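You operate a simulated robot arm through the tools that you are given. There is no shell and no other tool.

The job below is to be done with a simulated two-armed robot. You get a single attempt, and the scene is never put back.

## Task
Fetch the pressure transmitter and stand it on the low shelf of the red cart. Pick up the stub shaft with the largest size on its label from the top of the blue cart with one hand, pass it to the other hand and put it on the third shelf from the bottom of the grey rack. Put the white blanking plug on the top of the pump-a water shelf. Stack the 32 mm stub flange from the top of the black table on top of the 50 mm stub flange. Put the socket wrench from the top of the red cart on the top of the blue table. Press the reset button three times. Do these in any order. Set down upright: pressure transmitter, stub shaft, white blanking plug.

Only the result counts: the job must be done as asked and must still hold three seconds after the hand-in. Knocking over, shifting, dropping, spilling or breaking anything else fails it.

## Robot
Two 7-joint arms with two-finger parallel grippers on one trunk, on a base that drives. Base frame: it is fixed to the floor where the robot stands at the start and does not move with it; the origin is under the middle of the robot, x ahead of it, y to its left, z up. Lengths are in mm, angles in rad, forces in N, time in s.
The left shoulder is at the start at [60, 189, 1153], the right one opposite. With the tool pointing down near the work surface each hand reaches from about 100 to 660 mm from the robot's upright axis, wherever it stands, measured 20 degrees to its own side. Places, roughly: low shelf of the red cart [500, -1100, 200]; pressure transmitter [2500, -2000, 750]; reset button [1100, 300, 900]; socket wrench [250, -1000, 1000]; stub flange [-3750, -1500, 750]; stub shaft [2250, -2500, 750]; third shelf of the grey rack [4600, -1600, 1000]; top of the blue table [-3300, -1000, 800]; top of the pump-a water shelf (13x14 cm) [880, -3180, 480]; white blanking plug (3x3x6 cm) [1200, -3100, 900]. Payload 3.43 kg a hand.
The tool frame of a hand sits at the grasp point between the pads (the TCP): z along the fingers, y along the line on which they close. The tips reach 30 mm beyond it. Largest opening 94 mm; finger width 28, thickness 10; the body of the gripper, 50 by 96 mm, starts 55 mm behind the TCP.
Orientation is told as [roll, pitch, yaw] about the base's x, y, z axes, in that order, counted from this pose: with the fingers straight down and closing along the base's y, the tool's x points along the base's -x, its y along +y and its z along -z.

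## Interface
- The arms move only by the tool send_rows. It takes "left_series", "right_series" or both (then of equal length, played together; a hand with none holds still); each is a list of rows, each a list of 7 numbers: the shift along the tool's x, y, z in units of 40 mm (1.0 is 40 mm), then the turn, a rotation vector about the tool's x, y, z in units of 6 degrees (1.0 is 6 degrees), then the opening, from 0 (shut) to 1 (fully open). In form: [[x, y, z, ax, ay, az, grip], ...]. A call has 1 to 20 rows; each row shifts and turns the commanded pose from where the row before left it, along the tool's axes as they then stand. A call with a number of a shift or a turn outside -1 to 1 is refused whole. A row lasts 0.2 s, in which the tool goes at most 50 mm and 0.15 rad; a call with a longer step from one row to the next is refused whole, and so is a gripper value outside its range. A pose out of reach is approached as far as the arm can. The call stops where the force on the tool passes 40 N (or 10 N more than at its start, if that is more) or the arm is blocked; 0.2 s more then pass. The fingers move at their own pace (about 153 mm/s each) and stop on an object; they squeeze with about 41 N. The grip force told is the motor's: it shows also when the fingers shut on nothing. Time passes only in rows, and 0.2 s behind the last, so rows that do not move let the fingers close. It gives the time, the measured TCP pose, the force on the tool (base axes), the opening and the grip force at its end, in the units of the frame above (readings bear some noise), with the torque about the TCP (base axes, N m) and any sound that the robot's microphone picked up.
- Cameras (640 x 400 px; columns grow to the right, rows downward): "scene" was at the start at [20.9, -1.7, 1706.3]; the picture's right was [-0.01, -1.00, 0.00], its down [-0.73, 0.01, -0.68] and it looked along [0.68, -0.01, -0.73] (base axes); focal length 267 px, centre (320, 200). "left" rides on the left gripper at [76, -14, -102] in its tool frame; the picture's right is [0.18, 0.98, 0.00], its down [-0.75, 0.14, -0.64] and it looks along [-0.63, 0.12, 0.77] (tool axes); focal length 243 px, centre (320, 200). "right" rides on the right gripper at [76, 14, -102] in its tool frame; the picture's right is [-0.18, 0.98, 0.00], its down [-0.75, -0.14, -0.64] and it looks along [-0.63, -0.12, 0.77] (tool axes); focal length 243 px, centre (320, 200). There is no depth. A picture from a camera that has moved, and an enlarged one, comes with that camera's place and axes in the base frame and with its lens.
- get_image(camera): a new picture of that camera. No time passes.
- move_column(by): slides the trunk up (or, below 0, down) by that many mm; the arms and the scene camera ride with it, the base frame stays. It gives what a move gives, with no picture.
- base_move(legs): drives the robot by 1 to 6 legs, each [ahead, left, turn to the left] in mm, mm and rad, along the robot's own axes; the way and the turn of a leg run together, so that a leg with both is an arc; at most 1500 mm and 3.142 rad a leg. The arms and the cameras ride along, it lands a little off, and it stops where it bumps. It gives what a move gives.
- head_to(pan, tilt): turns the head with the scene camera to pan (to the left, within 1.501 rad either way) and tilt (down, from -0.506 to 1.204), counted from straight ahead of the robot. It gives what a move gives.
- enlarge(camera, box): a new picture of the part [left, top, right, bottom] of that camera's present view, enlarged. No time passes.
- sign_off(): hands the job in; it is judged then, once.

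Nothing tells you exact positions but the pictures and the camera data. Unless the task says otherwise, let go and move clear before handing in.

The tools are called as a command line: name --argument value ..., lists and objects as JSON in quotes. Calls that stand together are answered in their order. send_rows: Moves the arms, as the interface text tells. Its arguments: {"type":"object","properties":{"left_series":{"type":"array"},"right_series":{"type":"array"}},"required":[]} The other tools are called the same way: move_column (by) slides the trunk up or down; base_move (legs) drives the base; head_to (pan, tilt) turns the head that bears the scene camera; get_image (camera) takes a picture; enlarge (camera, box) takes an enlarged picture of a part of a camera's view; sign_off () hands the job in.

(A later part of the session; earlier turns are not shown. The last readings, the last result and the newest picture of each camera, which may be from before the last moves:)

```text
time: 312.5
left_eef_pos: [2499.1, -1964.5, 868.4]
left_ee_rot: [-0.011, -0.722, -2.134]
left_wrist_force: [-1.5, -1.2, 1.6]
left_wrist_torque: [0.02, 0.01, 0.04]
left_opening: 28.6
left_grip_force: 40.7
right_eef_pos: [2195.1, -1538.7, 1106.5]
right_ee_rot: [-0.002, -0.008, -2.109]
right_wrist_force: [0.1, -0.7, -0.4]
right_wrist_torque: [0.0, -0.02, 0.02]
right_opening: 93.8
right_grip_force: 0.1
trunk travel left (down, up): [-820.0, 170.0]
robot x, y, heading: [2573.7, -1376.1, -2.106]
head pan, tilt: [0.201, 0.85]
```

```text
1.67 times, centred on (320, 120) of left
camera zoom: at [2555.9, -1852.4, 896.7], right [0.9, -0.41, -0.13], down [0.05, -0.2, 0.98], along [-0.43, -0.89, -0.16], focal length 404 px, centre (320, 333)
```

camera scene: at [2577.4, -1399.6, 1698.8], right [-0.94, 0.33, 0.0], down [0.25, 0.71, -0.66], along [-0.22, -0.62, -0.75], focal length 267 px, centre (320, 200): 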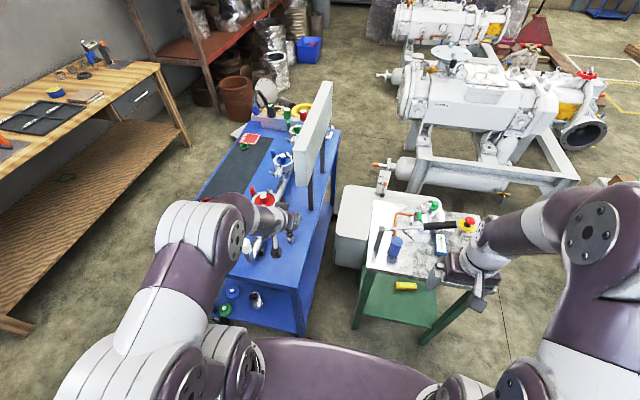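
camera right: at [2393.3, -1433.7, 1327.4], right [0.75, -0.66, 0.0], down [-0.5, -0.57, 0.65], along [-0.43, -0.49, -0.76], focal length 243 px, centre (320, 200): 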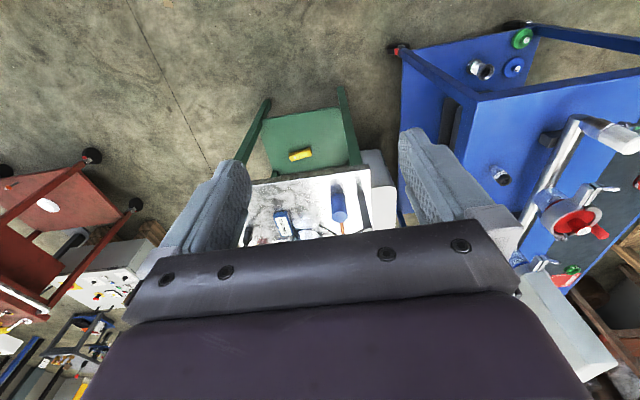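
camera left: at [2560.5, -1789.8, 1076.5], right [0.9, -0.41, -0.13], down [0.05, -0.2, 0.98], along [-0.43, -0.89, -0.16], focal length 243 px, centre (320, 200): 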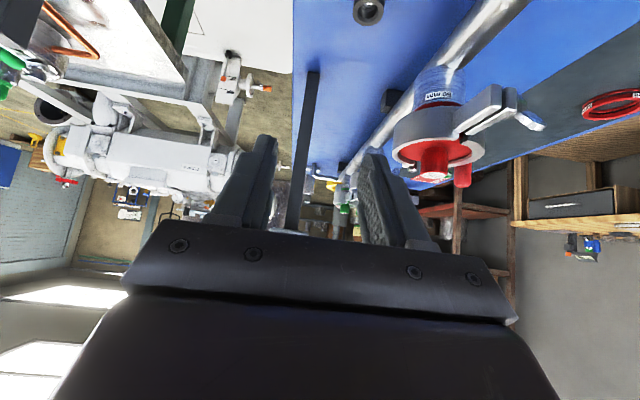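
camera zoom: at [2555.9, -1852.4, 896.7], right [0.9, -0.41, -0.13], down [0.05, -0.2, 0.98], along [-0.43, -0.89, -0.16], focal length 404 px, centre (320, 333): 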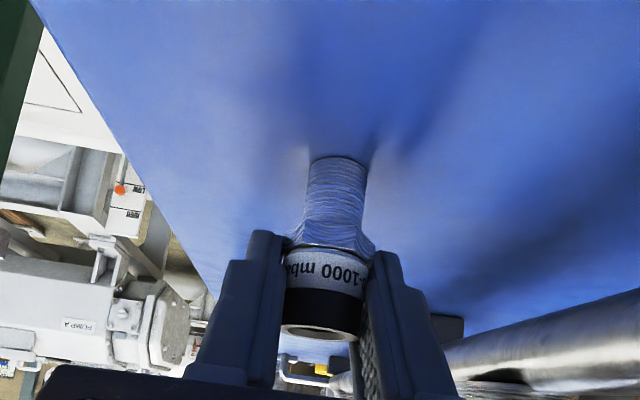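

Gripped. Lifting straight up.

send_rows --left_series '[[-0.33, 0, -0.375, 0, 0, 0, 0], [-0.66, 0, -0.75, 0, 0, 0, 0], [-0.66, 0, -0.75, 0, 0, 0, 0], [-0.66, 0, -0.75, 0, 0, 0, 0], [-0.66, 0, -0.75, 0, 0, 0, 0], [0, 0, 0, 0, 0, 0, 0]]'

get_image --camera "left"

get_image --camera "scene"

```text
time: 313.9
left_eef_pos: [2498.9, -1969.0, 1050.9]
left_ee_rot: [-0.009, -0.722, -2.133]
left_wrist_force: [-1.3, -0.3, -1.2]
left_wrist_torque: [-0.03, 0.01, 0.01]
left_opening: 28.6
left_grip_force: 41.0
right_eef_pos: [2195.8, -1539.9, 1106.9]
right_ee_rot: [-0.002, -0.01, -2.11]
right_wrist_force: [-0.3, -0.3, -1.1]
right_wrist_torque: [-0.04, 0.01, -0.03]
right_opening: 94.3
right_grip_force: 0.0
trunk travel left (down, up): [-820.0, 170.0]
robot x, y, heading: [2574.3, -1379.9, -2.104]
head pan, tilt: [0.201, 0.85]
```

```text
taken
camera left: at [2555.5, -1855.8, 1078.5], right [0.9, -0.41, -0.13], down [0.05, -0.2, 0.98], along [-0.43, -0.89, -0.16], focal length 243 px, centre (320, 200)
```

left: 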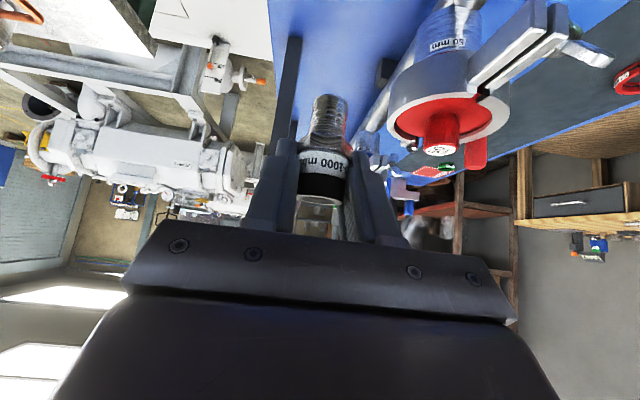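

```text
taken
camera scene: at [2577.0, -1400.4, 1698.8], right [-0.94, 0.33, 0.0], down [0.25, 0.71, -0.66], along [-0.22, -0.62, -0.75], focal length 267 px, centre (320, 200)
```

scene: 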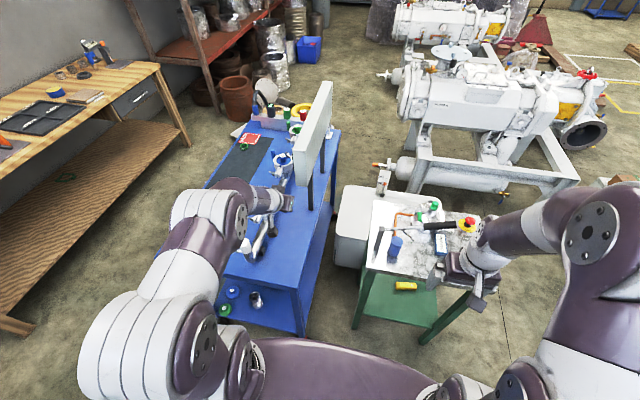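

The transmitter is lifted, held upright. I'll raise the column and slide along the aisle to the red cart.

move_column --by 160

base_move --legs '[[0, -850, -0.027], [0, -850, 0]]'

head_to --pan -0.2 --tilt 0.8

get_image --camera "scene"

get_image --camera "left"

get_image --camera "right"

```text
time: 315.7
left_eef_pos: [2499.1, -1967.3, 1211.5]
left_ee_rot: [-0.011, -0.72, -2.134]
left_wrist_force: [0.3, 0.2, -2.0]
left_wrist_torque: [0.0, 0.01, 0.01]
left_opening: 28.6
left_grip_force: 41.0
right_eef_pos: [2196.1, -1540.0, 1264.8]
right_ee_rot: [0.0, -0.01, -2.109]
right_wrist_force: [0.2, 0.5, -0.1]
right_wrist_torque: [0.0, 0.02, -0.04]
right_opening: 93.9
right_grip_force: 0.0
trunk travel left (down, up): [-980.0, 10.0]
robot x, y, heading: [2572.5, -1377.3, -2.105]
head pan, tilt: [0.201, 0.85]
```

```text
time: 324.5
left_eef_pos: [1014.3, -1039.5, 1210.3]
left_ee_rot: [-0.012, -0.723, -2.157]
left_wrist_force: [0.8, 1.3, -1.1]
left_wrist_torque: [0.02, -0.02, 0.02]
left_opening: 28.3
left_grip_force: 41.0
right_eef_pos: [722.4, -604.0, 1266.7]
right_ee_rot: [-0.001, -0.01, -2.13]
right_wrist_force: [0.2, -0.1, -0.6]
right_wrist_torque: [-0.01, -0.03, 0.0]
right_opening: 93.8
right_grip_force: 0.2
trunk travel left (down, up): [-980.0, 10.0]
robot x, y, heading: [1097.9, -448.1, -2.132]
head pan, tilt: [0.201, 0.85]
```

```text
time: 325.4
left_eef_pos: [1014.4, -1039.5, 1211.1]
left_ee_rot: [-0.01, -0.723, -2.159]
left_wrist_force: [-0.2, -0.2, -1.1]
left_wrist_torque: [0.02, 0.01, 0.0]
left_opening: 28.6
left_grip_force: 40.7
right_eef_pos: [721.1, -604.8, 1265.8]
right_ee_rot: [0.001, -0.008, -2.132]
right_wrist_force: [0.3, -0.1, 0.0]
right_wrist_torque: [0.0, 0.0, 0.0]
right_opening: 94.0
right_grip_force: 0.0
trunk travel left (down, up): [-980.0, 10.0]
robot x, y, heading: [1095.1, -446.9, -2.13]
head pan, tilt: [-0.201, 0.799]
```

```text
taken
camera scene: at [1076.1, -457.9, 1862.8], right [-0.72, 0.69, 0.0], down [0.49, 0.52, -0.7], along [-0.48, -0.51, -0.72], focal length 267 px, centre (320, 200)
```

scene: 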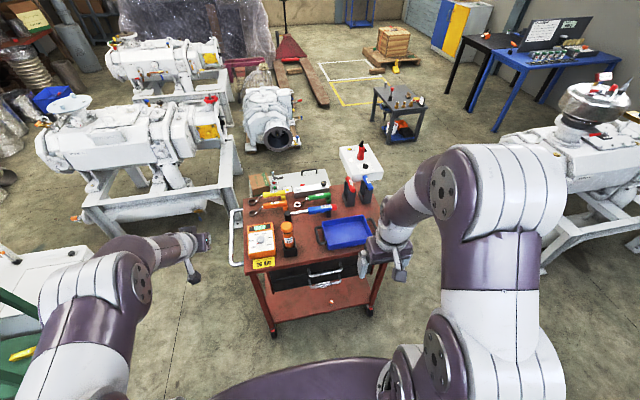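

```text
taken
camera left: at [1072.3, -927.9, 1238.5], right [0.89, -0.44, -0.13], down [0.04, -0.2, 0.98], along [-0.45, -0.88, -0.16], focal length 243 px, centre (320, 200)
```

left: 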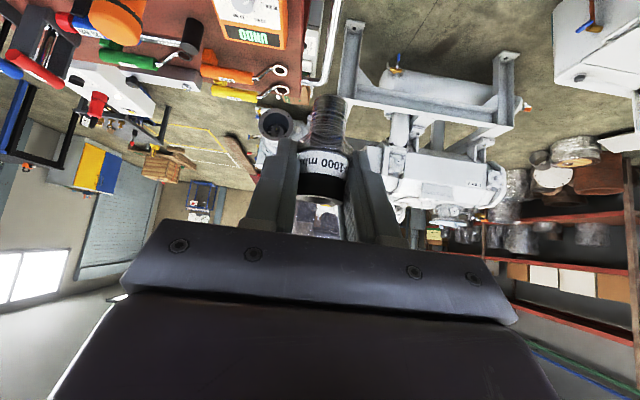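

```text
taken
camera right: at [773.1, -545.6, 1367.4], right [0.73, -0.68, 0.0], down [-0.52, -0.56, 0.65], along [-0.44, -0.48, -0.76], focal length 243 px, centre (320, 200)
```

right: 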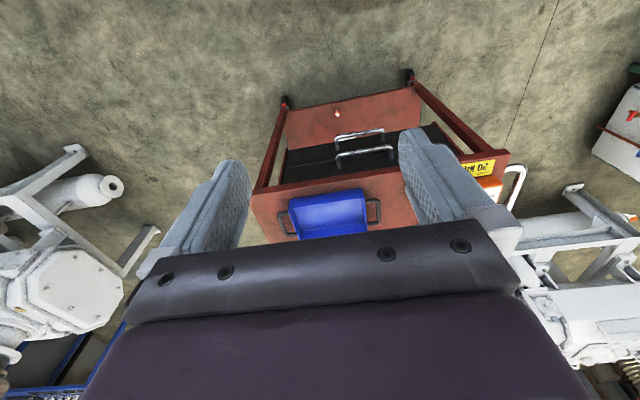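

The red cart's drawers face me, with the low shelf open below them (front edge at v ≈ 285). I'll line up with the part right of the drawer handles, near the cart's left leg as I see it, and lower the column in front of it.

base_move --legs '[[-20, -247, 0]]'

head_to --pan 0.2 --tilt 0.8

get_image --camera "scene"

get_image --camera "left"

```text
time: 327.2
left_eef_pos: [820.0, -894.0, 1209.3]
left_ee_rot: [-0.014, -0.722, -2.151]
left_wrist_force: [0.7, -0.9, -1.7]
left_wrist_torque: [0.02, -0.01, -0.03]
left_opening: 28.5
left_grip_force: 40.7
right_eef_pos: [525.5, -459.5, 1267.6]
right_ee_rot: [-0.002, -0.007, -2.127]
right_wrist_force: [0.5, -0.4, -0.1]
right_wrist_torque: [-0.02, 0.0, 0.02]
right_opening: 94.1
right_grip_force: 0.0
trunk travel left (down, up): [-980.0, 10.0]
robot x, y, heading: [901.0, -303.2, -2.128]
head pan, tilt: [-0.201, 0.799]
```

```text
time: 328.0
left_eef_pos: [817.5, -891.0, 1211.4]
left_ee_rot: [-0.009, -0.724, -2.156]
left_wrist_force: [0.3, -0.6, -1.3]
left_wrist_torque: [0.0, -0.01, 0.04]
left_opening: 28.7
left_grip_force: 40.5
right_eef_pos: [522.2, -456.6, 1265.7]
right_ee_rot: [0.0, -0.009, -2.127]
right_wrist_force: [0.4, -0.9, -0.6]
right_wrist_torque: [-0.01, 0.0, -0.01]
right_opening: 94.2
right_grip_force: 0.1
trunk travel left (down, up): [-980.0, 10.0]
robot x, y, heading: [902.0, -301.6, -2.128]
head pan, tilt: [0.201, 0.799]
```

```text
taken
camera scene: at [904.4, -326.3, 1862.9], right [-0.94, 0.35, 0.0], down [0.25, 0.67, -0.7], along [-0.24, -0.65, -0.72], focal length 267 px, centre (320, 200)
```

scene: 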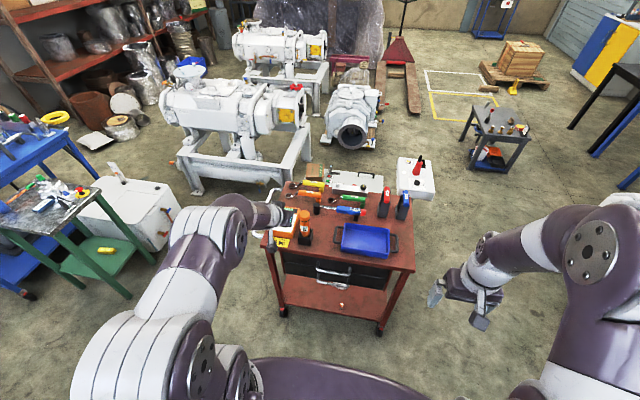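

```text
taken
camera left: at [875.4, -779.5, 1238.6], right [0.89, -0.43, -0.13], down [0.04, -0.2, 0.98], along [-0.45, -0.88, -0.16], focal length 243 px, centre (320, 200)
```

left: 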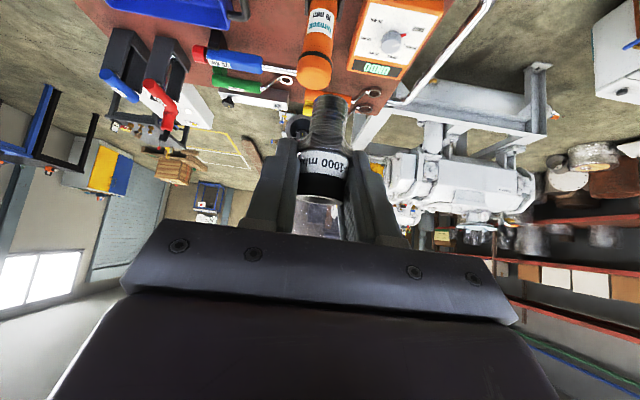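

The left hand is in front of the cart, clear of the drawer handles. Lowering the column in steps.

move_column --by -400

get_image --camera "left"

get_image --camera "scene"

```text
time: 331.9
left_eef_pos: [818.3, -890.8, 810.8]
left_ee_rot: [-0.01, -0.723, -2.154]
left_wrist_force: [0.3, 0.2, -1.8]
left_wrist_torque: [0.01, 0.0, 0.0]
left_opening: 28.6
left_grip_force: 41.6
right_eef_pos: [523.7, -457.6, 866.1]
right_ee_rot: [0.0, -0.009, -2.127]
right_wrist_force: [0.0, -0.6, -0.1]
right_wrist_torque: [0.0, 0.0, 0.01]
right_opening: 94.2
right_grip_force: 0.1
trunk travel left (down, up): [-580.0, 410.0]
robot x, y, heading: [901.5, -299.3, -2.122]
head pan, tilt: [0.201, 0.799]
```

```text
taken
camera left: at [876.3, -780.1, 838.4], right [0.89, -0.43, -0.13], down [0.04, -0.2, 0.98], along [-0.45, -0.88, -0.16], focal length 243 px, centre (320, 200)
```

left: 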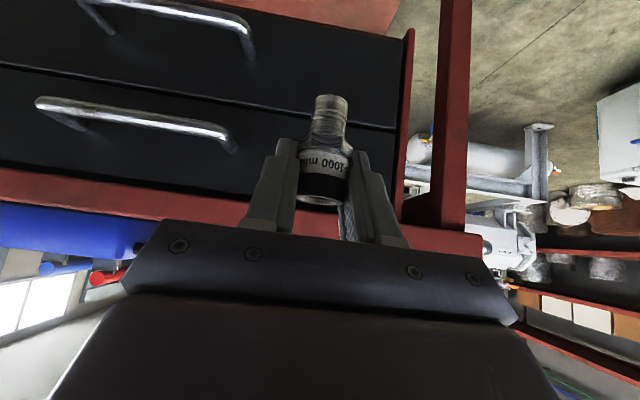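

```text
taken
camera scene: at [905.9, -327.2, 1462.9], right [-0.94, 0.35, 0.0], down [0.25, 0.67, -0.7], along [-0.24, -0.65, -0.72], focal length 267 px, centre (320, 200)
```

scene: 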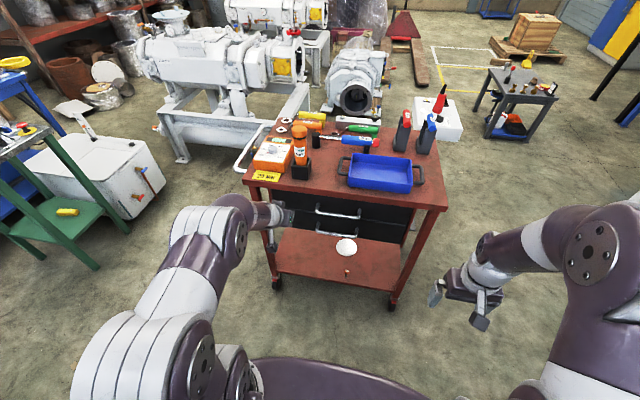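

move_column --by -390

get_image --camera "left"

get_image --camera "scene"

```text
time: 335.6
left_eef_pos: [817.2, -891.7, 419.7]
left_ee_rot: [-0.011, -0.723, -2.155]
left_wrist_force: [1.0, -1.0, -1.4]
left_wrist_torque: [-0.03, 0.02, -0.03]
left_opening: 28.9
left_grip_force: 41.2
right_eef_pos: [523.2, -457.8, 475.7]
right_ee_rot: [0.001, -0.01, -2.127]
right_wrist_force: [-0.7, 0.1, 0.4]
right_wrist_torque: [0.0, -0.01, 0.02]
right_opening: 94.0
right_grip_force: 0.1
trunk travel left (down, up): [-190.0, 800.0]
robot x, y, heading: [905.9, -305.8, -2.128]
head pan, tilt: [0.201, 0.799]
```

```text
taken
camera left: at [876.3, -780.0, 448.4], right [0.89, -0.43, -0.13], down [0.04, -0.2, 0.98], along [-0.45, -0.88, -0.16], focal length 243 px, centre (320, 200)
```

left: 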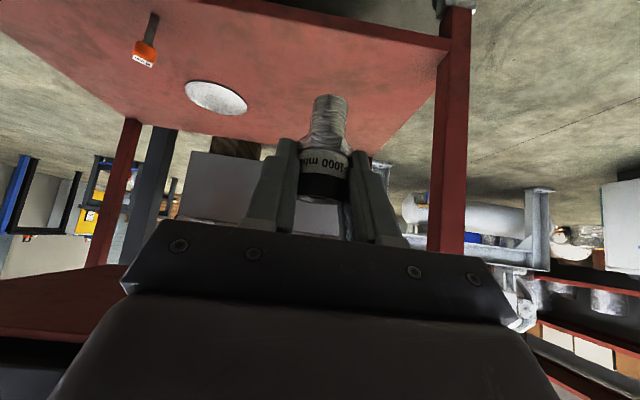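

```text
taken
camera scene: at [905.9, -327.1, 1072.9], right [-0.94, 0.35, 0.0], down [0.25, 0.67, -0.7], along [-0.24, -0.65, -0.72], focal length 267 px, centre (320, 200)
```

scene: 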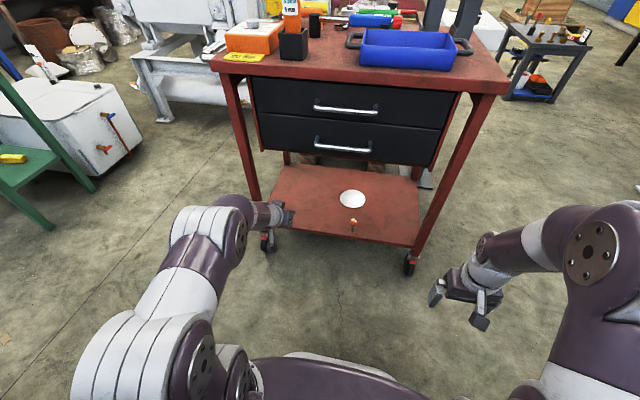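

I have a clear view of the low shelf: the area near its left leg is free. I'll lower another 115 mm and then drive straight ahead so the hand goes in under the drawers.

move_column --by -115

base_move --legs '[[190, 0, 0]]'

get_image --camera "left"

get_image --camera "scene"

```text
time: 337.1
left_eef_pos: [817.5, -891.9, 306.7]
left_ee_rot: [-0.009, -0.724, -2.153]
left_wrist_force: [0.2, 0.3, -1.9]
left_wrist_torque: [0.02, 0.0, -0.03]
left_opening: 28.4
left_grip_force: 41.4
right_eef_pos: [524.7, -457.8, 361.2]
right_ee_rot: [0.0, -0.009, -2.129]
right_wrist_force: [-0.1, -0.7, -0.4]
right_wrist_torque: [0.0, -0.04, 0.02]
right_opening: 94.2
right_grip_force: 0.0
trunk travel left (down, up): [-75.0, 915.0]
robot x, y, heading: [902.2, -300.1, -2.125]
head pan, tilt: [0.201, 0.799]
```

```text
time: 338.6
left_eef_pos: [718.2, -1053.7, 306.2]
left_ee_rot: [-0.012, -0.721, -2.154]
left_wrist_force: [0.2, 0.1, -1.8]
left_wrist_torque: [-0.02, 0.01, -0.01]
left_opening: 28.9
left_grip_force: 40.5
right_eef_pos: [423.1, -620.3, 360.5]
right_ee_rot: [-0.001, -0.009, -2.125]
right_wrist_force: [0.2, 0.0, -1.1]
right_wrist_torque: [-0.01, -0.03, 0.01]
right_opening: 93.9
right_grip_force: 0.1
trunk travel left (down, up): [-75.0, 915.0]
robot x, y, heading: [799.6, -463.7, -2.125]
head pan, tilt: [0.201, 0.799]
```

```text
taken
camera left: at [776.1, -942.3, 333.4], right [0.89, -0.43, -0.13], down [0.05, -0.2, 0.98], along [-0.45, -0.88, -0.16], focal length 243 px, centre (320, 200)
```

left: 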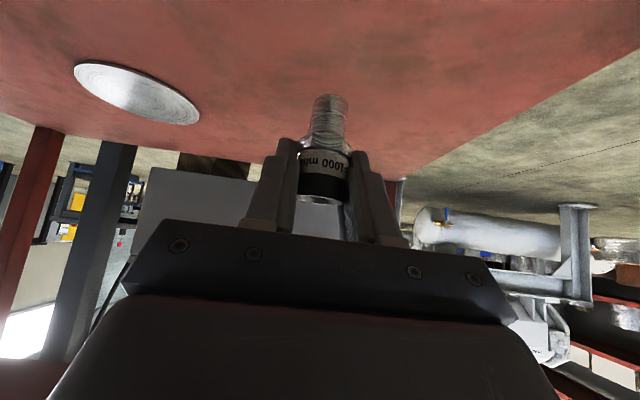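

```text
taken
camera scene: at [805.0, -489.3, 957.9], right [-0.94, 0.35, 0.0], down [0.25, 0.67, -0.7], along [-0.24, -0.65, -0.72], focal length 267 px, centre (320, 200)
```

scene: 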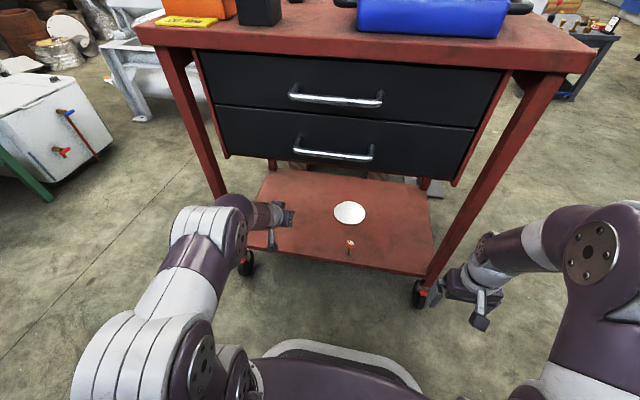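

The transmitter is over the shelf. I'll lower it by arm: 25 mm, then small steps.

send_rows --left_series '[[0.21, 0, 0.235, 0, 0, 0, 0], [0.21, 0, 0.235, 0, 0, 0, 0], [0, 0, 0, 0, 0, 0, 0]]'

enlarge --camera "left" --box '[240, 60, 420, 240]'

```text
time: 339.4
left_eef_pos: [717.4, -1054.8, 279.8]
left_ee_rot: [-0.011, -0.721, -2.151]
left_wrist_force: [0.5, -0.1, -1.7]
left_wrist_torque: [0.0, 0.02, -0.04]
left_opening: 28.4
left_grip_force: 41.5
right_eef_pos: [423.2, -621.3, 360.6]
right_ee_rot: [-0.003, -0.008, -2.127]
right_wrist_force: [-1.0, -0.2, -0.3]
right_wrist_torque: [0.05, 0.0, 0.01]
right_opening: 94.3
right_grip_force: 0.1
trunk travel left (down, up): [-75.0, 915.0]
robot x, y, heading: [796.6, -465.1, -2.124]
head pan, tilt: [0.201, 0.799]
```

```text
2.22 times, centred on (330, 150) of left
camera zoom: at [776.1, -942.7, 307.7], right [0.89, -0.43, -0.13], down [0.04, -0.2, 0.98], along [-0.45, -0.88, -0.16], focal length 539 px, centre (298, 311)
```

zoom: 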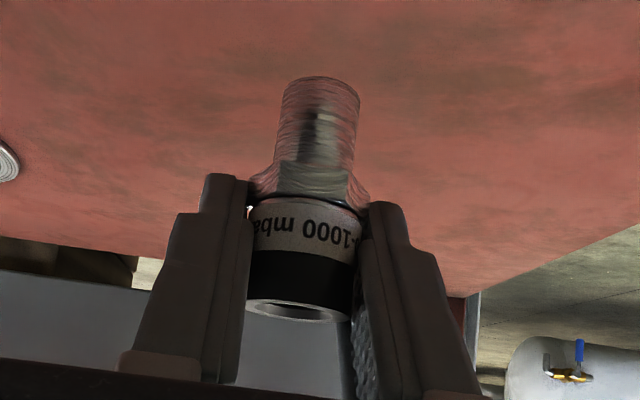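

send_rows --left_series '[[0.066, 0, 0.075, 0, 0, 0, 0], [0.066, 0, 0.075, 0, 0, 0, 0], [0, 0, 0, 0, 0, 0, 0]]'

send_rows --left_series '[[0.05, 0, 0.056, 0, 0, 0, 0], [0, 0, 0, 0, 0, 0, 0]]'

enlarge --camera "left" --box '[240, 60, 420, 240]'

```text
time: 340.2
left_eef_pos: [718.1, -1055.1, 272.4]
left_ee_rot: [-0.011, -0.719, -2.154]
left_wrist_force: [0.5, 0.0, -2.0]
left_wrist_torque: [0.0, -0.01, 0.02]
left_opening: 28.6
left_grip_force: 40.4
right_eef_pos: [422.3, -619.9, 360.0]
right_ee_rot: [0.0, -0.009, -2.124]
right_wrist_force: [0.3, 0.7, -0.3]
right_wrist_torque: [0.01, 0.02, -0.01]
right_opening: 94.2
right_grip_force: 0.1
trunk travel left (down, up): [-75.0, 915.0]
robot x, y, heading: [802.5, -466.1, -2.123]
head pan, tilt: [0.201, 0.799]
```

```text
time: 340.8
left_eef_pos: [718.3, -1054.5, 270.2]
left_ee_rot: [-0.01, -0.722, -2.153]
left_wrist_force: [0.2, 0.2, -1.7]
left_wrist_torque: [-0.01, -0.01, 0.02]
left_opening: 28.4
left_grip_force: 40.9
right_eef_pos: [422.0, -620.8, 360.9]
right_ee_rot: [0.001, -0.011, -2.127]
right_wrist_force: [0.8, -0.3, 0.3]
right_wrist_torque: [-0.01, -0.02, 0.03]
right_opening: 94.2
right_grip_force: 0.0
trunk travel left (down, up): [-75.0, 915.0]
robot x, y, heading: [798.2, -467.2, -2.125]
head pan, tilt: [0.201, 0.799]
```

```text
2.22 times, centred on (330, 150) of left
camera zoom: at [776.0, -941.8, 297.6], right [0.89, -0.43, -0.13], down [0.05, -0.2, 0.98], along [-0.45, -0.88, -0.16], focal length 539 px, centre (298, 311)
```

zoom: 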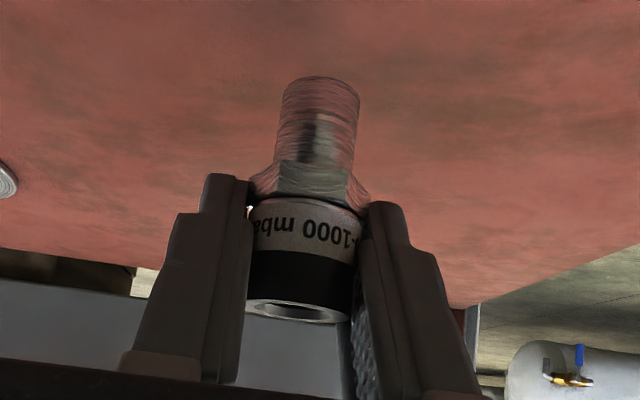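

send_rows --left_series '[[0.066, 0, 0.075, 0, 0, 0, 0], [0, 0, 0, 0, 0, 0, 0]]'

send_rows --left_series '[[0.066, 0, 0.075, 0, 0, 0, 0], [0, 0, 0, 0, 0, 0, 0]]'

send_rows --left_series '[[0.066, 0, 0.075, 0, 0, 0, 0], [0, 0, 0, 0, 0, 0, 0]]'

enlarge --camera "left" --box '[240, 60, 420, 240]'

```text
time: 341.4
left_eef_pos: [717.6, -1054.1, 265.8]
left_ee_rot: [-0.011, -0.72, -2.156]
left_wrist_force: [0.0, 0.5, -2.1]
left_wrist_torque: [0.02, -0.03, -0.02]
left_opening: 28.7
left_grip_force: 41.2
right_eef_pos: [421.7, -619.5, 361.0]
right_ee_rot: [0.001, -0.01, -2.126]
right_wrist_force: [-0.1, -0.2, 0.5]
right_wrist_torque: [0.01, 0.01, 0.0]
right_opening: 94.2
right_grip_force: 0.0
trunk travel left (down, up): [-75.0, 915.0]
robot x, y, heading: [797.5, -462.8, -2.127]
head pan, tilt: [0.201, 0.799]
```

```text
time: 342.0
left_eef_pos: [717.3, -1053.1, 261.9]
left_ee_rot: [-0.01, -0.72, -2.155]
left_wrist_force: [-0.8, 0.4, -1.1]
left_wrist_torque: [-0.04, 0.0, 0.03]
left_opening: 28.4
left_grip_force: 40.4
right_eef_pos: [421.4, -620.5, 360.5]
right_ee_rot: [-0.002, -0.009, -2.125]
right_wrist_force: [-0.2, 0.3, -0.1]
right_wrist_torque: [-0.01, 0.04, 0.03]
right_opening: 94.1
right_grip_force: 0.1
trunk travel left (down, up): [-75.0, 915.0]
robot x, y, heading: [798.4, -466.1, -2.126]
head pan, tilt: [0.201, 0.799]
```

```text
time: 342.6
left_eef_pos: [717.0, -1053.4, 257.1]
left_ee_rot: [-0.01, -0.721, -2.155]
left_wrist_force: [-0.3, -1.0, -2.1]
left_wrist_torque: [0.01, -0.02, 0.01]
left_opening: 28.4
left_grip_force: 40.8
right_eef_pos: [422.7, -620.5, 360.9]
right_ee_rot: [0.001, -0.009, -2.127]
right_wrist_force: [0.3, 0.8, 0.4]
right_wrist_torque: [-0.01, 0.0, 0.01]
right_opening: 93.9
right_grip_force: 0.1
trunk travel left (down, up): [-75.0, 915.0]
robot x, y, heading: [800.8, -466.1, -2.123]
head pan, tilt: [0.201, 0.799]
```

```text
2.22 times, centred on (330, 150) of left
camera zoom: at [775.1, -941.6, 284.8], right [0.89, -0.43, -0.13], down [0.05, -0.2, 0.98], along [-0.45, -0.88, -0.16], focal length 539 px, centre (298, 311)
```

zoom: 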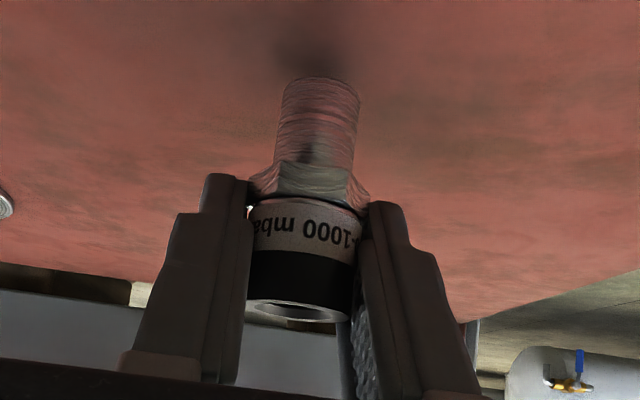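

A contact shadow is appearing. Continuing in small steps.

send_rows --left_series '[[0.066, 0, 0.075, 0, 0, 0, 0], [0, 0, 0, 0, 0, 0, 0]]'

send_rows --left_series '[[0.05, 0, 0.056, 0, 0, 0, 0], [0, 0, 0, 0, 0, 0, 0]]'

enlarge --camera "left" --box '[240, 60, 420, 240]'

```text
time: 343.2
left_eef_pos: [717.8, -1053.5, 252.4]
left_ee_rot: [-0.009, -0.72, -2.153]
left_wrist_force: [0.6, 0.8, -1.9]
left_wrist_torque: [0.0, 0.0, 0.02]
left_opening: 28.4
left_grip_force: 41.4
right_eef_pos: [422.6, -619.8, 360.5]
right_ee_rot: [-0.001, -0.008, -2.126]
right_wrist_force: [-0.1, 0.3, -0.2]
right_wrist_torque: [-0.01, -0.02, 0.05]
right_opening: 93.9
right_grip_force: 0.0
trunk travel left (down, up): [-75.0, 915.0]
robot x, y, heading: [802.2, -463.2, -2.124]
head pan, tilt: [0.201, 0.799]
```

```text
time: 343.8
left_eef_pos: [716.9, -1052.7, 249.9]
left_ee_rot: [-0.011, -0.721, -2.153]
left_wrist_force: [-0.1, 0.4, -2.5]
left_wrist_torque: [0.01, 0.02, -0.01]
left_opening: 28.9
left_grip_force: 40.9
right_eef_pos: [422.2, -618.7, 358.8]
right_ee_rot: [-0.001, -0.01, -2.124]
right_wrist_force: [0.8, 0.0, 1.0]
right_wrist_torque: [-0.01, 0.01, -0.04]
right_opening: 94.1
right_grip_force: 0.0
trunk travel left (down, up): [-75.0, 915.0]
robot x, y, heading: [800.3, -466.7, -2.133]
head pan, tilt: [0.201, 0.799]
```

```text
2.22 times, centred on (330, 150) of left
camera zoom: at [775.8, -941.7, 277.2], right [0.89, -0.43, -0.13], down [0.05, -0.2, 0.98], along [-0.45, -0.88, -0.16], focal length 539 px, centre (298, 311)
```

zoom: 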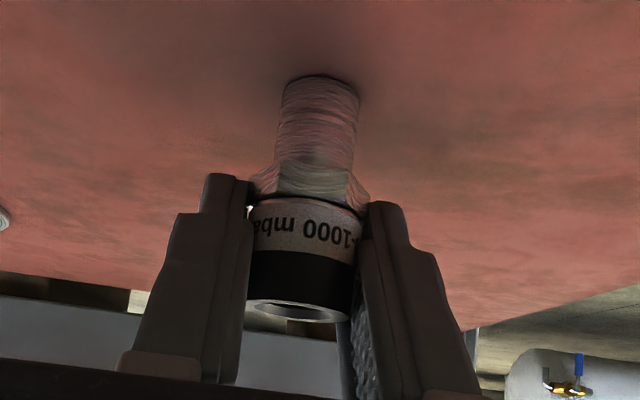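

Very close now. Two more 2 mm steps, watching for contact.

send_rows --left_series '[[0.033, 0, 0.038, 0, 0, 0, 0], [0, 0, 0, 0, 0, 0, 0]]'

send_rows --left_series '[[0.033, 0, 0.038, 0, 0, 0, 0], [0, 0, 0, 0, 0, 0, 0]]'

enlarge --camera "left" --box '[240, 60, 420, 240]'

```text
time: 344.4
left_eef_pos: [717.6, -1053.7, 249.3]
left_ee_rot: [-0.01, -0.723, -2.154]
left_wrist_force: [1.1, 1.4, 6.9]
left_wrist_torque: [0.11, -0.13, -0.02]
left_opening: 28.4
left_grip_force: 41.0
right_eef_pos: [423.4, -620.0, 359.9]
right_ee_rot: [0.001, -0.012, -2.126]
right_wrist_force: [0.1, -0.6, -0.3]
right_wrist_torque: [0.02, 0.03, 0.0]
right_opening: 94.1
right_grip_force: 0.1
trunk travel left (down, up): [-75.0, 915.0]
robot x, y, heading: [797.5, -462.0, -2.127]
head pan, tilt: [0.201, 0.799]
```

```text
time: 345.0
left_eef_pos: [716.6, -1054.5, 248.7]
left_ee_rot: [-0.009, -0.727, -2.152]
left_wrist_force: [2.3, 4.6, 16.0]
left_wrist_torque: [0.29, -0.22, 0.0]
left_opening: 28.3
left_grip_force: 41.0
right_eef_pos: [423.1, -619.3, 361.7]
right_ee_rot: [-0.001, -0.01, -2.127]
right_wrist_force: [0.2, -0.1, -0.5]
right_wrist_torque: [0.0, 0.02, 0.02]
right_opening: 94.0
right_grip_force: 0.0
trunk travel left (down, up): [-75.0, 915.0]
robot x, y, heading: [797.4, -463.5, -2.133]
head pan, tilt: [0.201, 0.799]
```

```text
2.22 times, centred on (330, 150) of left
camera zoom: at [775.3, -942.3, 276.4], right [0.89, -0.43, -0.13], down [0.05, -0.2, 0.98], along [-0.45, -0.88, -0.16], focal length 539 px, centre (298, 311)
```

zoom: 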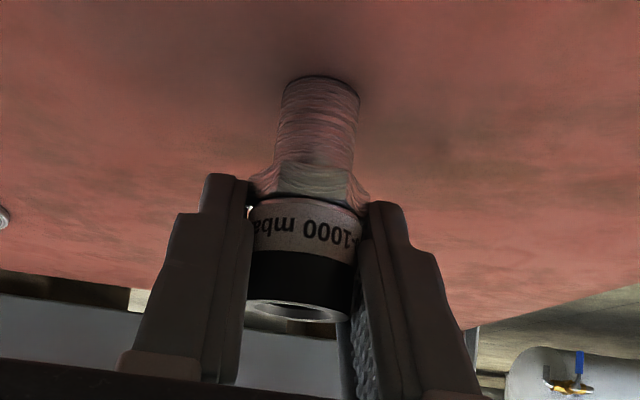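

Contact at 16 N. I'll ease up 2 mm and open slowly.

send_rows --left_series '[[-0.033, 0, -0.038, 0, 0, 0, 0], [0, 0, 0, 0, 0, 0, 0]]'

send_rows --left_series '[[0, 0, 0, 0, 0, 0, 0.33], [0, 0, 0, 0, 0, 0, 0.37], [0, 0, 0, 0, 0, 0, 0.43], [0, 0, 0, 0, 0, 0, 0.5], [0, 0, 0, 0, 0, 0, 0.56]]'

enlarge --camera "left" --box '[240, 60, 420, 240]'

```text
time: 345.6
left_eef_pos: [716.6, -1054.3, 250.3]
left_ee_rot: [-0.01, -0.721, -2.155]
left_wrist_force: [-1.2, -4.3, 7.0]
left_wrist_torque: [-0.11, 0.04, -0.02]
left_opening: 28.2
left_grip_force: 40.7
right_eef_pos: [422.4, -620.0, 361.2]
right_ee_rot: [-0.002, -0.009, -2.126]
right_wrist_force: [0.2, -0.3, -0.3]
right_wrist_torque: [0.02, 0.01, 0.03]
right_opening: 93.9
right_grip_force: 0.1
trunk travel left (down, up): [-75.0, 915.0]
robot x, y, heading: [799.4, -463.5, -2.127]
head pan, tilt: [0.201, 0.799]
```

```text
time: 346.8
left_eef_pos: [718.2, -1054.7, 249.3]
left_ee_rot: [-0.01, -0.721, -2.153]
left_wrist_force: [-0.1, 0.5, 0.0]
left_wrist_torque: [0.01, 0.0, 0.03]
left_opening: 52.6
left_grip_force: 0.1
right_eef_pos: [423.0, -619.5, 359.9]
right_ee_rot: [0.001, -0.009, -2.126]
right_wrist_force: [0.6, -0.4, 0.5]
right_wrist_torque: [0.0, 0.01, -0.01]
right_opening: 93.8
right_grip_force: 0.1
trunk travel left (down, up): [-75.0, 915.0]
robot x, y, heading: [798.4, -466.9, -2.124]
head pan, tilt: [0.201, 0.799]
```

```text
2.22 times, centred on (330, 150) of left
camera zoom: at [775.6, -942.2, 276.3], right [0.89, -0.43, -0.13], down [0.05, -0.2, 0.98], along [-0.45, -0.88, -0.16], focal length 539 px, centre (298, 311)
```

zoom: 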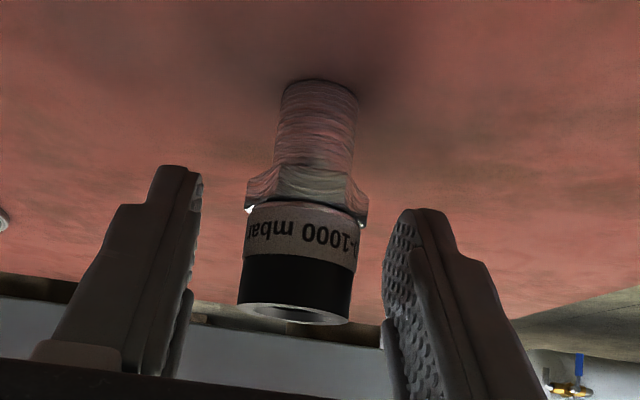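

It stands upright on the low shelf. I'll withdraw along the finger axis, then back the base out.

send_rows --left_series '[[0, 0, -0.4, 0, 0, 0, 0.56], [0, 0, -0.8, 0, 0, 0, 0.56], [0, 0, -0.9, 0, 0, 0, 0.56], [0, 0, 0, 0, 0, 0, 0.56]]'

base_move --legs '[[-185, 0, 0]]'

get_image --camera "scene"

get_image --camera "left"

```text
time: 347.8
left_eef_pos: [748.9, -1009.1, 312.7]
left_ee_rot: [-0.01, -0.72, -2.152]
left_wrist_force: [1.3, -0.9, -0.6]
left_wrist_torque: [0.01, -0.02, -0.01]
left_opening: 52.8
left_grip_force: 0.1
right_eef_pos: [422.6, -620.0, 361.2]
right_ee_rot: [0.001, -0.008, -2.126]
right_wrist_force: [0.3, -0.5, -0.3]
right_wrist_torque: [-0.01, 0.0, 0.0]
right_opening: 94.1
right_grip_force: 0.1
trunk travel left (down, up): [-75.0, 915.0]
robot x, y, heading: [797.0, -468.6, -2.126]
head pan, tilt: [0.201, 0.799]
```

```text
time: 349.4
left_eef_pos: [847.9, -849.8, 312.6]
left_ee_rot: [-0.012, -0.722, -2.156]
left_wrist_force: [0.1, 0.2, -0.3]
left_wrist_torque: [-0.03, 0.01, -0.01]
left_opening: 52.6
left_grip_force: 0.1
right_eef_pos: [521.1, -459.2, 360.5]
right_ee_rot: [0.001, -0.009, -2.129]
right_wrist_force: [-0.2, 0.5, 1.0]
right_wrist_torque: [0.01, -0.03, -0.02]
right_opening: 94.1
right_grip_force: 0.0
trunk travel left (down, up): [-75.0, 915.0]
robot x, y, heading: [899.7, -303.7, -2.131]
head pan, tilt: [0.201, 0.799]
```

```text
taken
camera scene: at [903.8, -330.6, 957.9], right [-0.94, 0.35, 0.0], down [0.25, 0.67, -0.7], along [-0.24, -0.65, -0.72], focal length 267 px, centre (320, 200)
```

scene: 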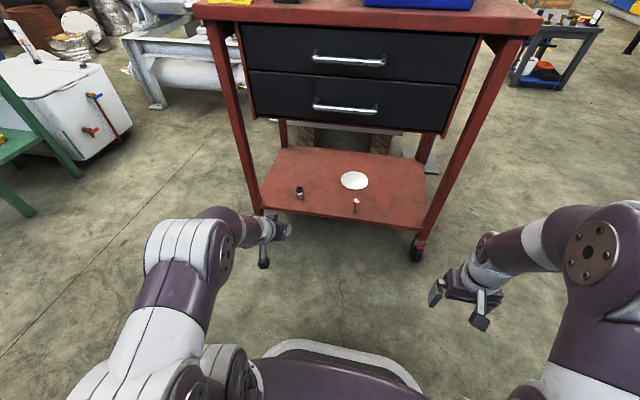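

```text
taken
camera left: at [905.4, -739.3, 339.8], right [0.89, -0.43, -0.13], down [0.04, -0.2, 0.98], along [-0.45, -0.88, -0.16], focal length 243 px, centre (320, 200)
```

left: 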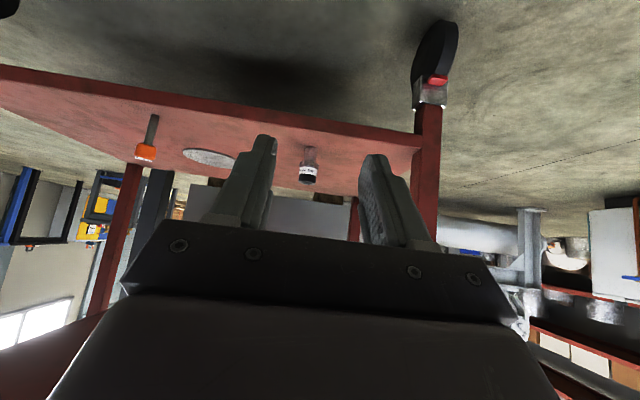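

The transmitter stands on the low shelf. I'll raise the column for the socket wrench on the cart's top.

move_column --by 400

move_column --by 400

move_column --by 60

head_to --pan -0.1 --tilt 0.75

get_image --camera "scene"

enlarge --camera "scene" --box '[240, 150, 400, 270]'

```text
time: 353.2
left_eef_pos: [846.0, -850.8, 712.3]
left_ee_rot: [-0.01, -0.72, -2.154]
left_wrist_force: [-0.2, -0.7, 0.8]
left_wrist_torque: [0.05, 0.03, 0.0]
left_opening: 52.6
left_grip_force: 0.0
right_eef_pos: [521.1, -460.3, 760.5]
right_ee_rot: [0.001, -0.009, -2.129]
right_wrist_force: [-0.4, -0.4, -0.6]
right_wrist_torque: [0.02, 0.02, 0.01]
right_opening: 94.1
right_grip_force: 0.0
trunk travel left (down, up): [-475.0, 515.0]
robot x, y, heading: [900.2, -301.8, -2.128]
head pan, tilt: [0.201, 0.799]
```

```text
time: 357.0
left_eef_pos: [846.5, -850.7, 1111.9]
left_ee_rot: [-0.011, -0.721, -2.156]
left_wrist_force: [-0.1, -0.6, -0.6]
left_wrist_torque: [0.0, 0.0, 0.0]
left_opening: 52.8
left_grip_force: 0.0
right_eef_pos: [521.0, -460.8, 1160.7]
right_ee_rot: [-0.001, -0.009, -2.13]
right_wrist_force: [-0.1, 0.7, 0.2]
right_wrist_torque: [0.02, 0.02, -0.04]
right_opening: 94.2
right_grip_force: 0.1
trunk travel left (down, up): [-875.0, 115.0]
robot x, y, heading: [902.3, -303.7, -2.131]
head pan, tilt: [0.201, 0.799]
```

```text
time: 358.0
left_eef_pos: [846.5, -850.2, 1172.7]
left_ee_rot: [-0.012, -0.72, -2.156]
left_wrist_force: [0.5, -0.2, -0.1]
left_wrist_torque: [0.01, -0.01, 0.02]
left_opening: 52.6
left_grip_force: 0.0
right_eef_pos: [521.3, -459.9, 1220.6]
right_ee_rot: [-0.001, -0.008, -2.129]
right_wrist_force: [-0.5, 0.3, 0.1]
right_wrist_torque: [-0.03, 0.02, 0.01]
right_opening: 93.8
right_grip_force: 0.1
trunk travel left (down, up): [-935.0, 55.0]
robot x, y, heading: [899.2, -308.2, -2.131]
head pan, tilt: [0.201, 0.799]
```

```text
time: 358.8
left_eef_pos: [846.2, -851.9, 1172.3]
left_ee_rot: [-0.011, -0.72, -2.156]
left_wrist_force: [0.5, -0.5, -0.4]
left_wrist_torque: [0.0, -0.04, -0.01]
left_opening: 52.8
left_grip_force: 0.1
right_eef_pos: [521.0, -461.4, 1220.4]
right_ee_rot: [0.001, -0.008, -2.128]
right_wrist_force: [0.2, 0.1, 0.9]
right_wrist_torque: [-0.01, 0.01, 0.01]
right_opening: 93.9
right_grip_force: 0.0
trunk travel left (down, up): [-935.0, 55.0]
robot x, y, heading: [902.0, -302.0, -2.127]
head pan, tilt: [-0.099, 0.75]
```

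```text
taken
camera scene: at [881.4, -320.7, 1821.8], right [-0.79, 0.61, 0.0], down [0.42, 0.54, -0.73], along [-0.45, -0.58, -0.68], focal length 267 px, centre (320, 200)
```

scene: 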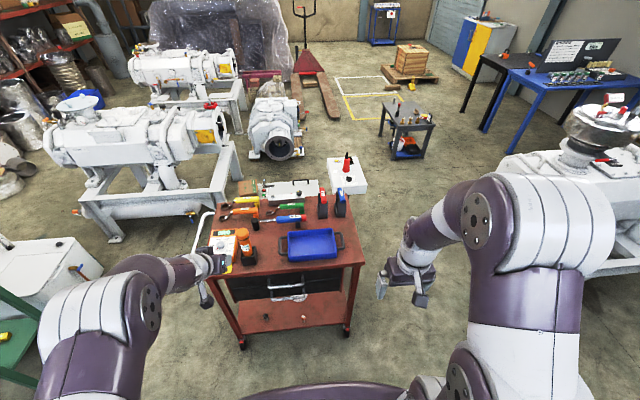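

```text
3.33 times, centred on (320, 210) of scene
camera zoom: at [881.4, -320.7, 1821.8], right [-0.79, 0.61, 0.0], down [0.42, 0.54, -0.73], along [-0.45, -0.58, -0.68], focal length 891 px, centre (320, 167)
```

zoom: 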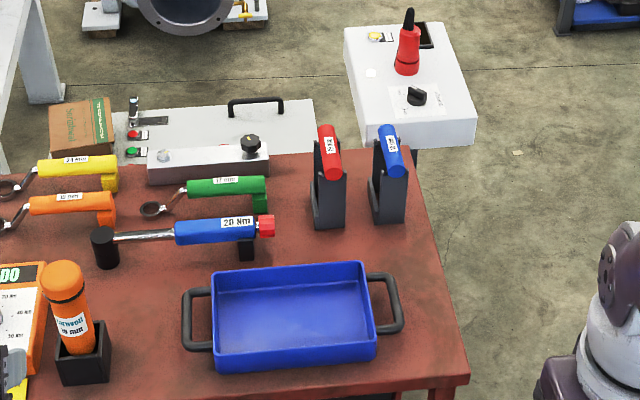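

The socket wrench (red T-handle, axis pointing away from me) is at about (288, -1063, 967), standing in its holder. I'll drive forward so the right hand can reach it.

base_move --legs '[[200, 50, 0], [175, 0, 0]]'

head_to --pan -0.3 --tilt 0.85

get_image --camera "scene"

get_image --camera "right"

```text
time: 361.6
left_eef_pos: [683.6, -1200.2, 1174.8]
left_ee_rot: [-0.011, -0.724, -2.161]
left_wrist_force: [-0.7, 0.0, 0.3]
left_wrist_torque: [0.01, 0.05, 0.04]
left_opening: 52.3
left_grip_force: 0.0
right_eef_pos: [360.3, -809.0, 1221.8]
right_ee_rot: [0.0, -0.013, -2.131]
right_wrist_force: [0.5, 0.3, 0.3]
right_wrist_torque: [-0.06, -0.01, -0.02]
right_opening: 94.0
right_grip_force: 0.2
trunk travel left (down, up): [-935.0, 55.0]
robot x, y, heading: [737.4, -657.5, -2.134]
head pan, tilt: [-0.099, 0.75]
```

```text
time: 362.3
left_eef_pos: [682.4, -1204.9, 1172.4]
left_ee_rot: [-0.01, -0.72, -2.161]
left_wrist_force: [0.7, -0.1, -0.4]
left_wrist_torque: [0.03, -0.02, 0.04]
left_opening: 52.6
left_grip_force: 0.1
right_eef_pos: [357.6, -812.6, 1219.9]
right_ee_rot: [-0.001, -0.009, -2.134]
right_wrist_force: [0.4, 0.1, -0.2]
right_wrist_torque: [-0.02, -0.01, 0.05]
right_opening: 94.1
right_grip_force: 0.1
trunk travel left (down, up): [-935.0, 55.0]
robot x, y, heading: [739.0, -661.4, -2.134]
head pan, tilt: [-0.3, 0.85]
```

```text
taken
camera scene: at [710.9, -660.3, 1813.9], right [-0.65, 0.76, 0.0], down [0.57, 0.49, -0.66], along [-0.5, -0.43, -0.75], focal length 267 px, centre (320, 200)
```

scene: 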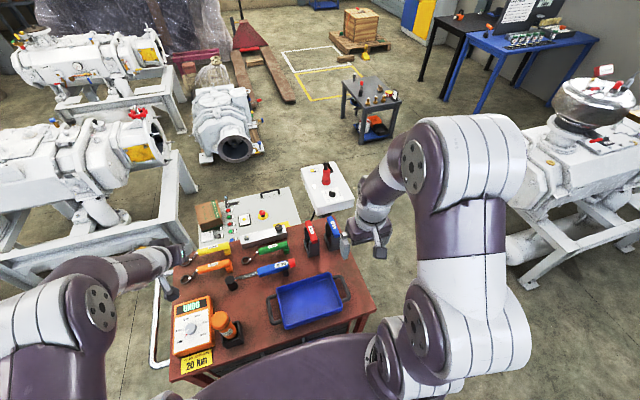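

```text
taken
camera right: at [411.3, -754.5, 1322.4], right [0.73, -0.68, 0.0], down [-0.52, -0.56, 0.65], along [-0.44, -0.48, -0.76], focal length 243 px, centre (320, 200)
```

right: 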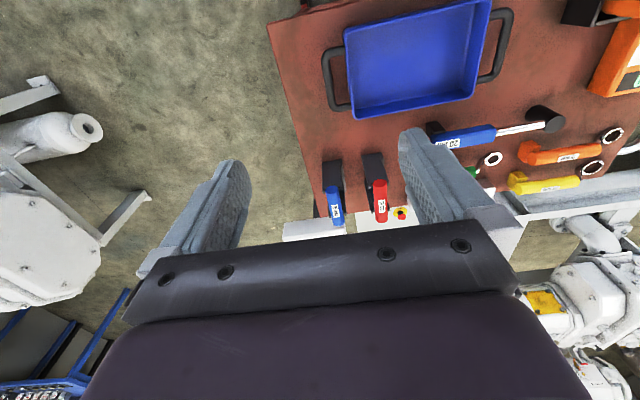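

enlarge --camera "scene" --box '[280, 200, 360, 270]'

enlarge --camera "right" --box '[300, 130, 420, 240]'

```text
5.71 times, centred on (320, 235) of scene
camera zoom: at [710.9, -660.3, 1813.9], right [-0.65, 0.76, 0.0], down [0.57, 0.49, -0.66], along [-0.5, -0.43, -0.75], focal length 1528 px, centre (320, 0)
```

zoom: 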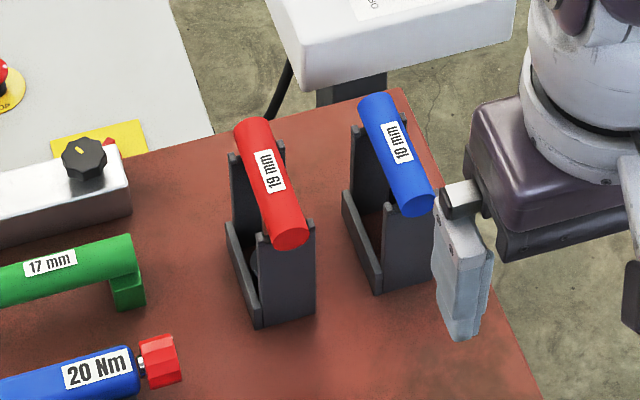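

```text
3.64 times, centred on (360, 185) of right
camera zoom: at [411.3, -754.5, 1322.4], right [0.73, -0.68, 0.0], down [-0.52, -0.56, 0.65], along [-0.44, -0.48, -0.76], focal length 882 px, centre (174, 254)
```

zoom: 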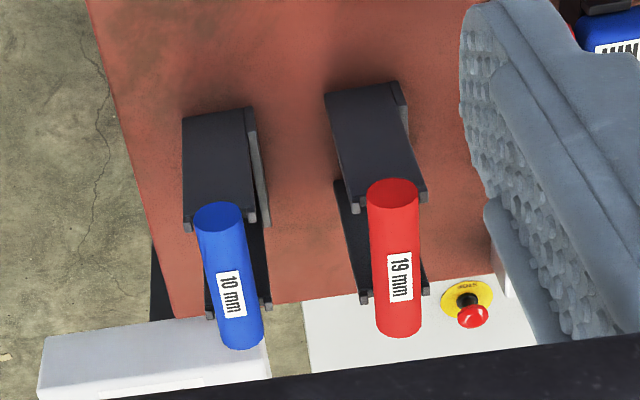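

The handle centre is at (291, -1062, 967), 100 mm long along the viewing direction, with ~54 mm between the holder's uprights. I'll move the right hand above it.

send_rows --right_series '[[-0.88, 0.274, 0, 0, 0, 0, 0.7], [-0.88, 0.274, 0, 0, 0, 0, 0.7], [-0.88, 0.274, 0, 0, 0, 0, 0.7], [-0.88, 0.274, 0, 0, 0, 0, 0.7], [-0.88, 0.274, 0, 0, 0, 0, 0.7], [-0.88, 0.274, 0, 0, 0, 0, 0.7], [-0.88, 0.274, 0, 0, 0, 0, 0.7], [0, 0, 1, 0, 0, 0, 0.7], [0, 0, 1, 0, 0, 0, 0.7], [0, 0, 1, 0, 0, 0, 0.7], [0, 0, 1, 0, 0, 0, 0.7], [0, 0, 0, 0, 0, 0, 0.7]]'

get_image --camera "right"

enlarge --camera "scene" --box '[270, 180, 370, 270]'

```text
time: 364.9
left_eef_pos: [682.6, -1204.6, 1172.8]
left_ee_rot: [-0.011, -0.723, -2.161]
left_wrist_force: [-0.6, 0.6, 0.0]
left_wrist_torque: [-0.02, 0.02, -0.01]
left_opening: 52.7
left_grip_force: 0.1
right_eef_pos: [299.1, -1051.5, 1054.9]
right_ee_rot: [0.001, -0.009, -2.134]
right_wrist_force: [-0.7, -0.3, 0.2]
right_wrist_torque: [0.0, 0.01, -0.05]
right_opening: 65.8
right_grip_force: 0.0
right hand out of reach, approached as far as the arm can: row 7
trunk travel left (down, up): [-935.0, 55.0]
robot x, y, heading: [736.4, -656.6, -2.131]
head pan, tilt: [-0.3, 0.85]
```

```text
taken
camera right: at [351.4, -993.5, 1156.8], right [0.73, -0.68, 0.0], down [-0.52, -0.56, 0.65], along [-0.44, -0.48, -0.76], focal length 243 px, centre (320, 200)
```

right: 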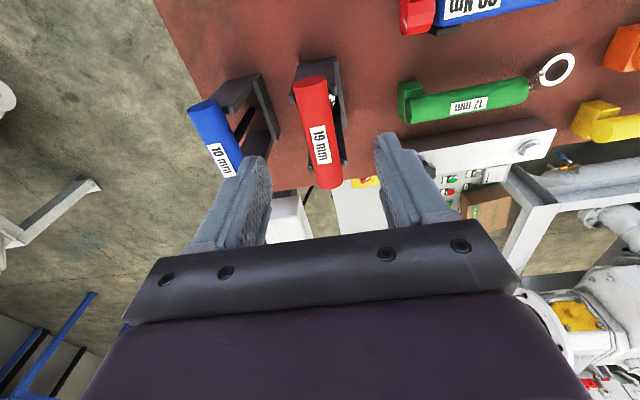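

```text
4.44 times, centred on (320, 225) of scene
camera zoom: at [711.7, -659.4, 1813.9], right [-0.65, 0.76, 0.0], down [0.57, 0.49, -0.66], along [-0.5, -0.43, -0.75], focal length 1188 px, centre (320, 89)
```

zoom: 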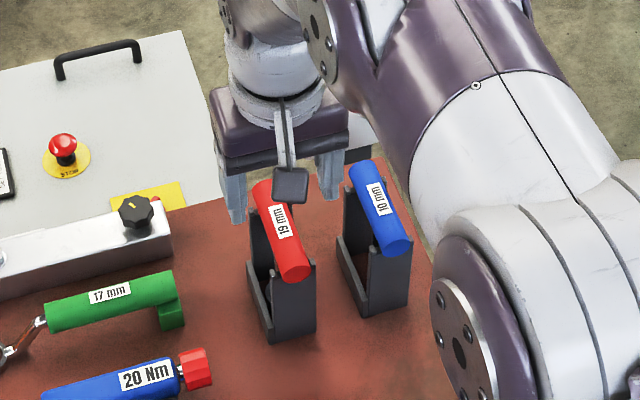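

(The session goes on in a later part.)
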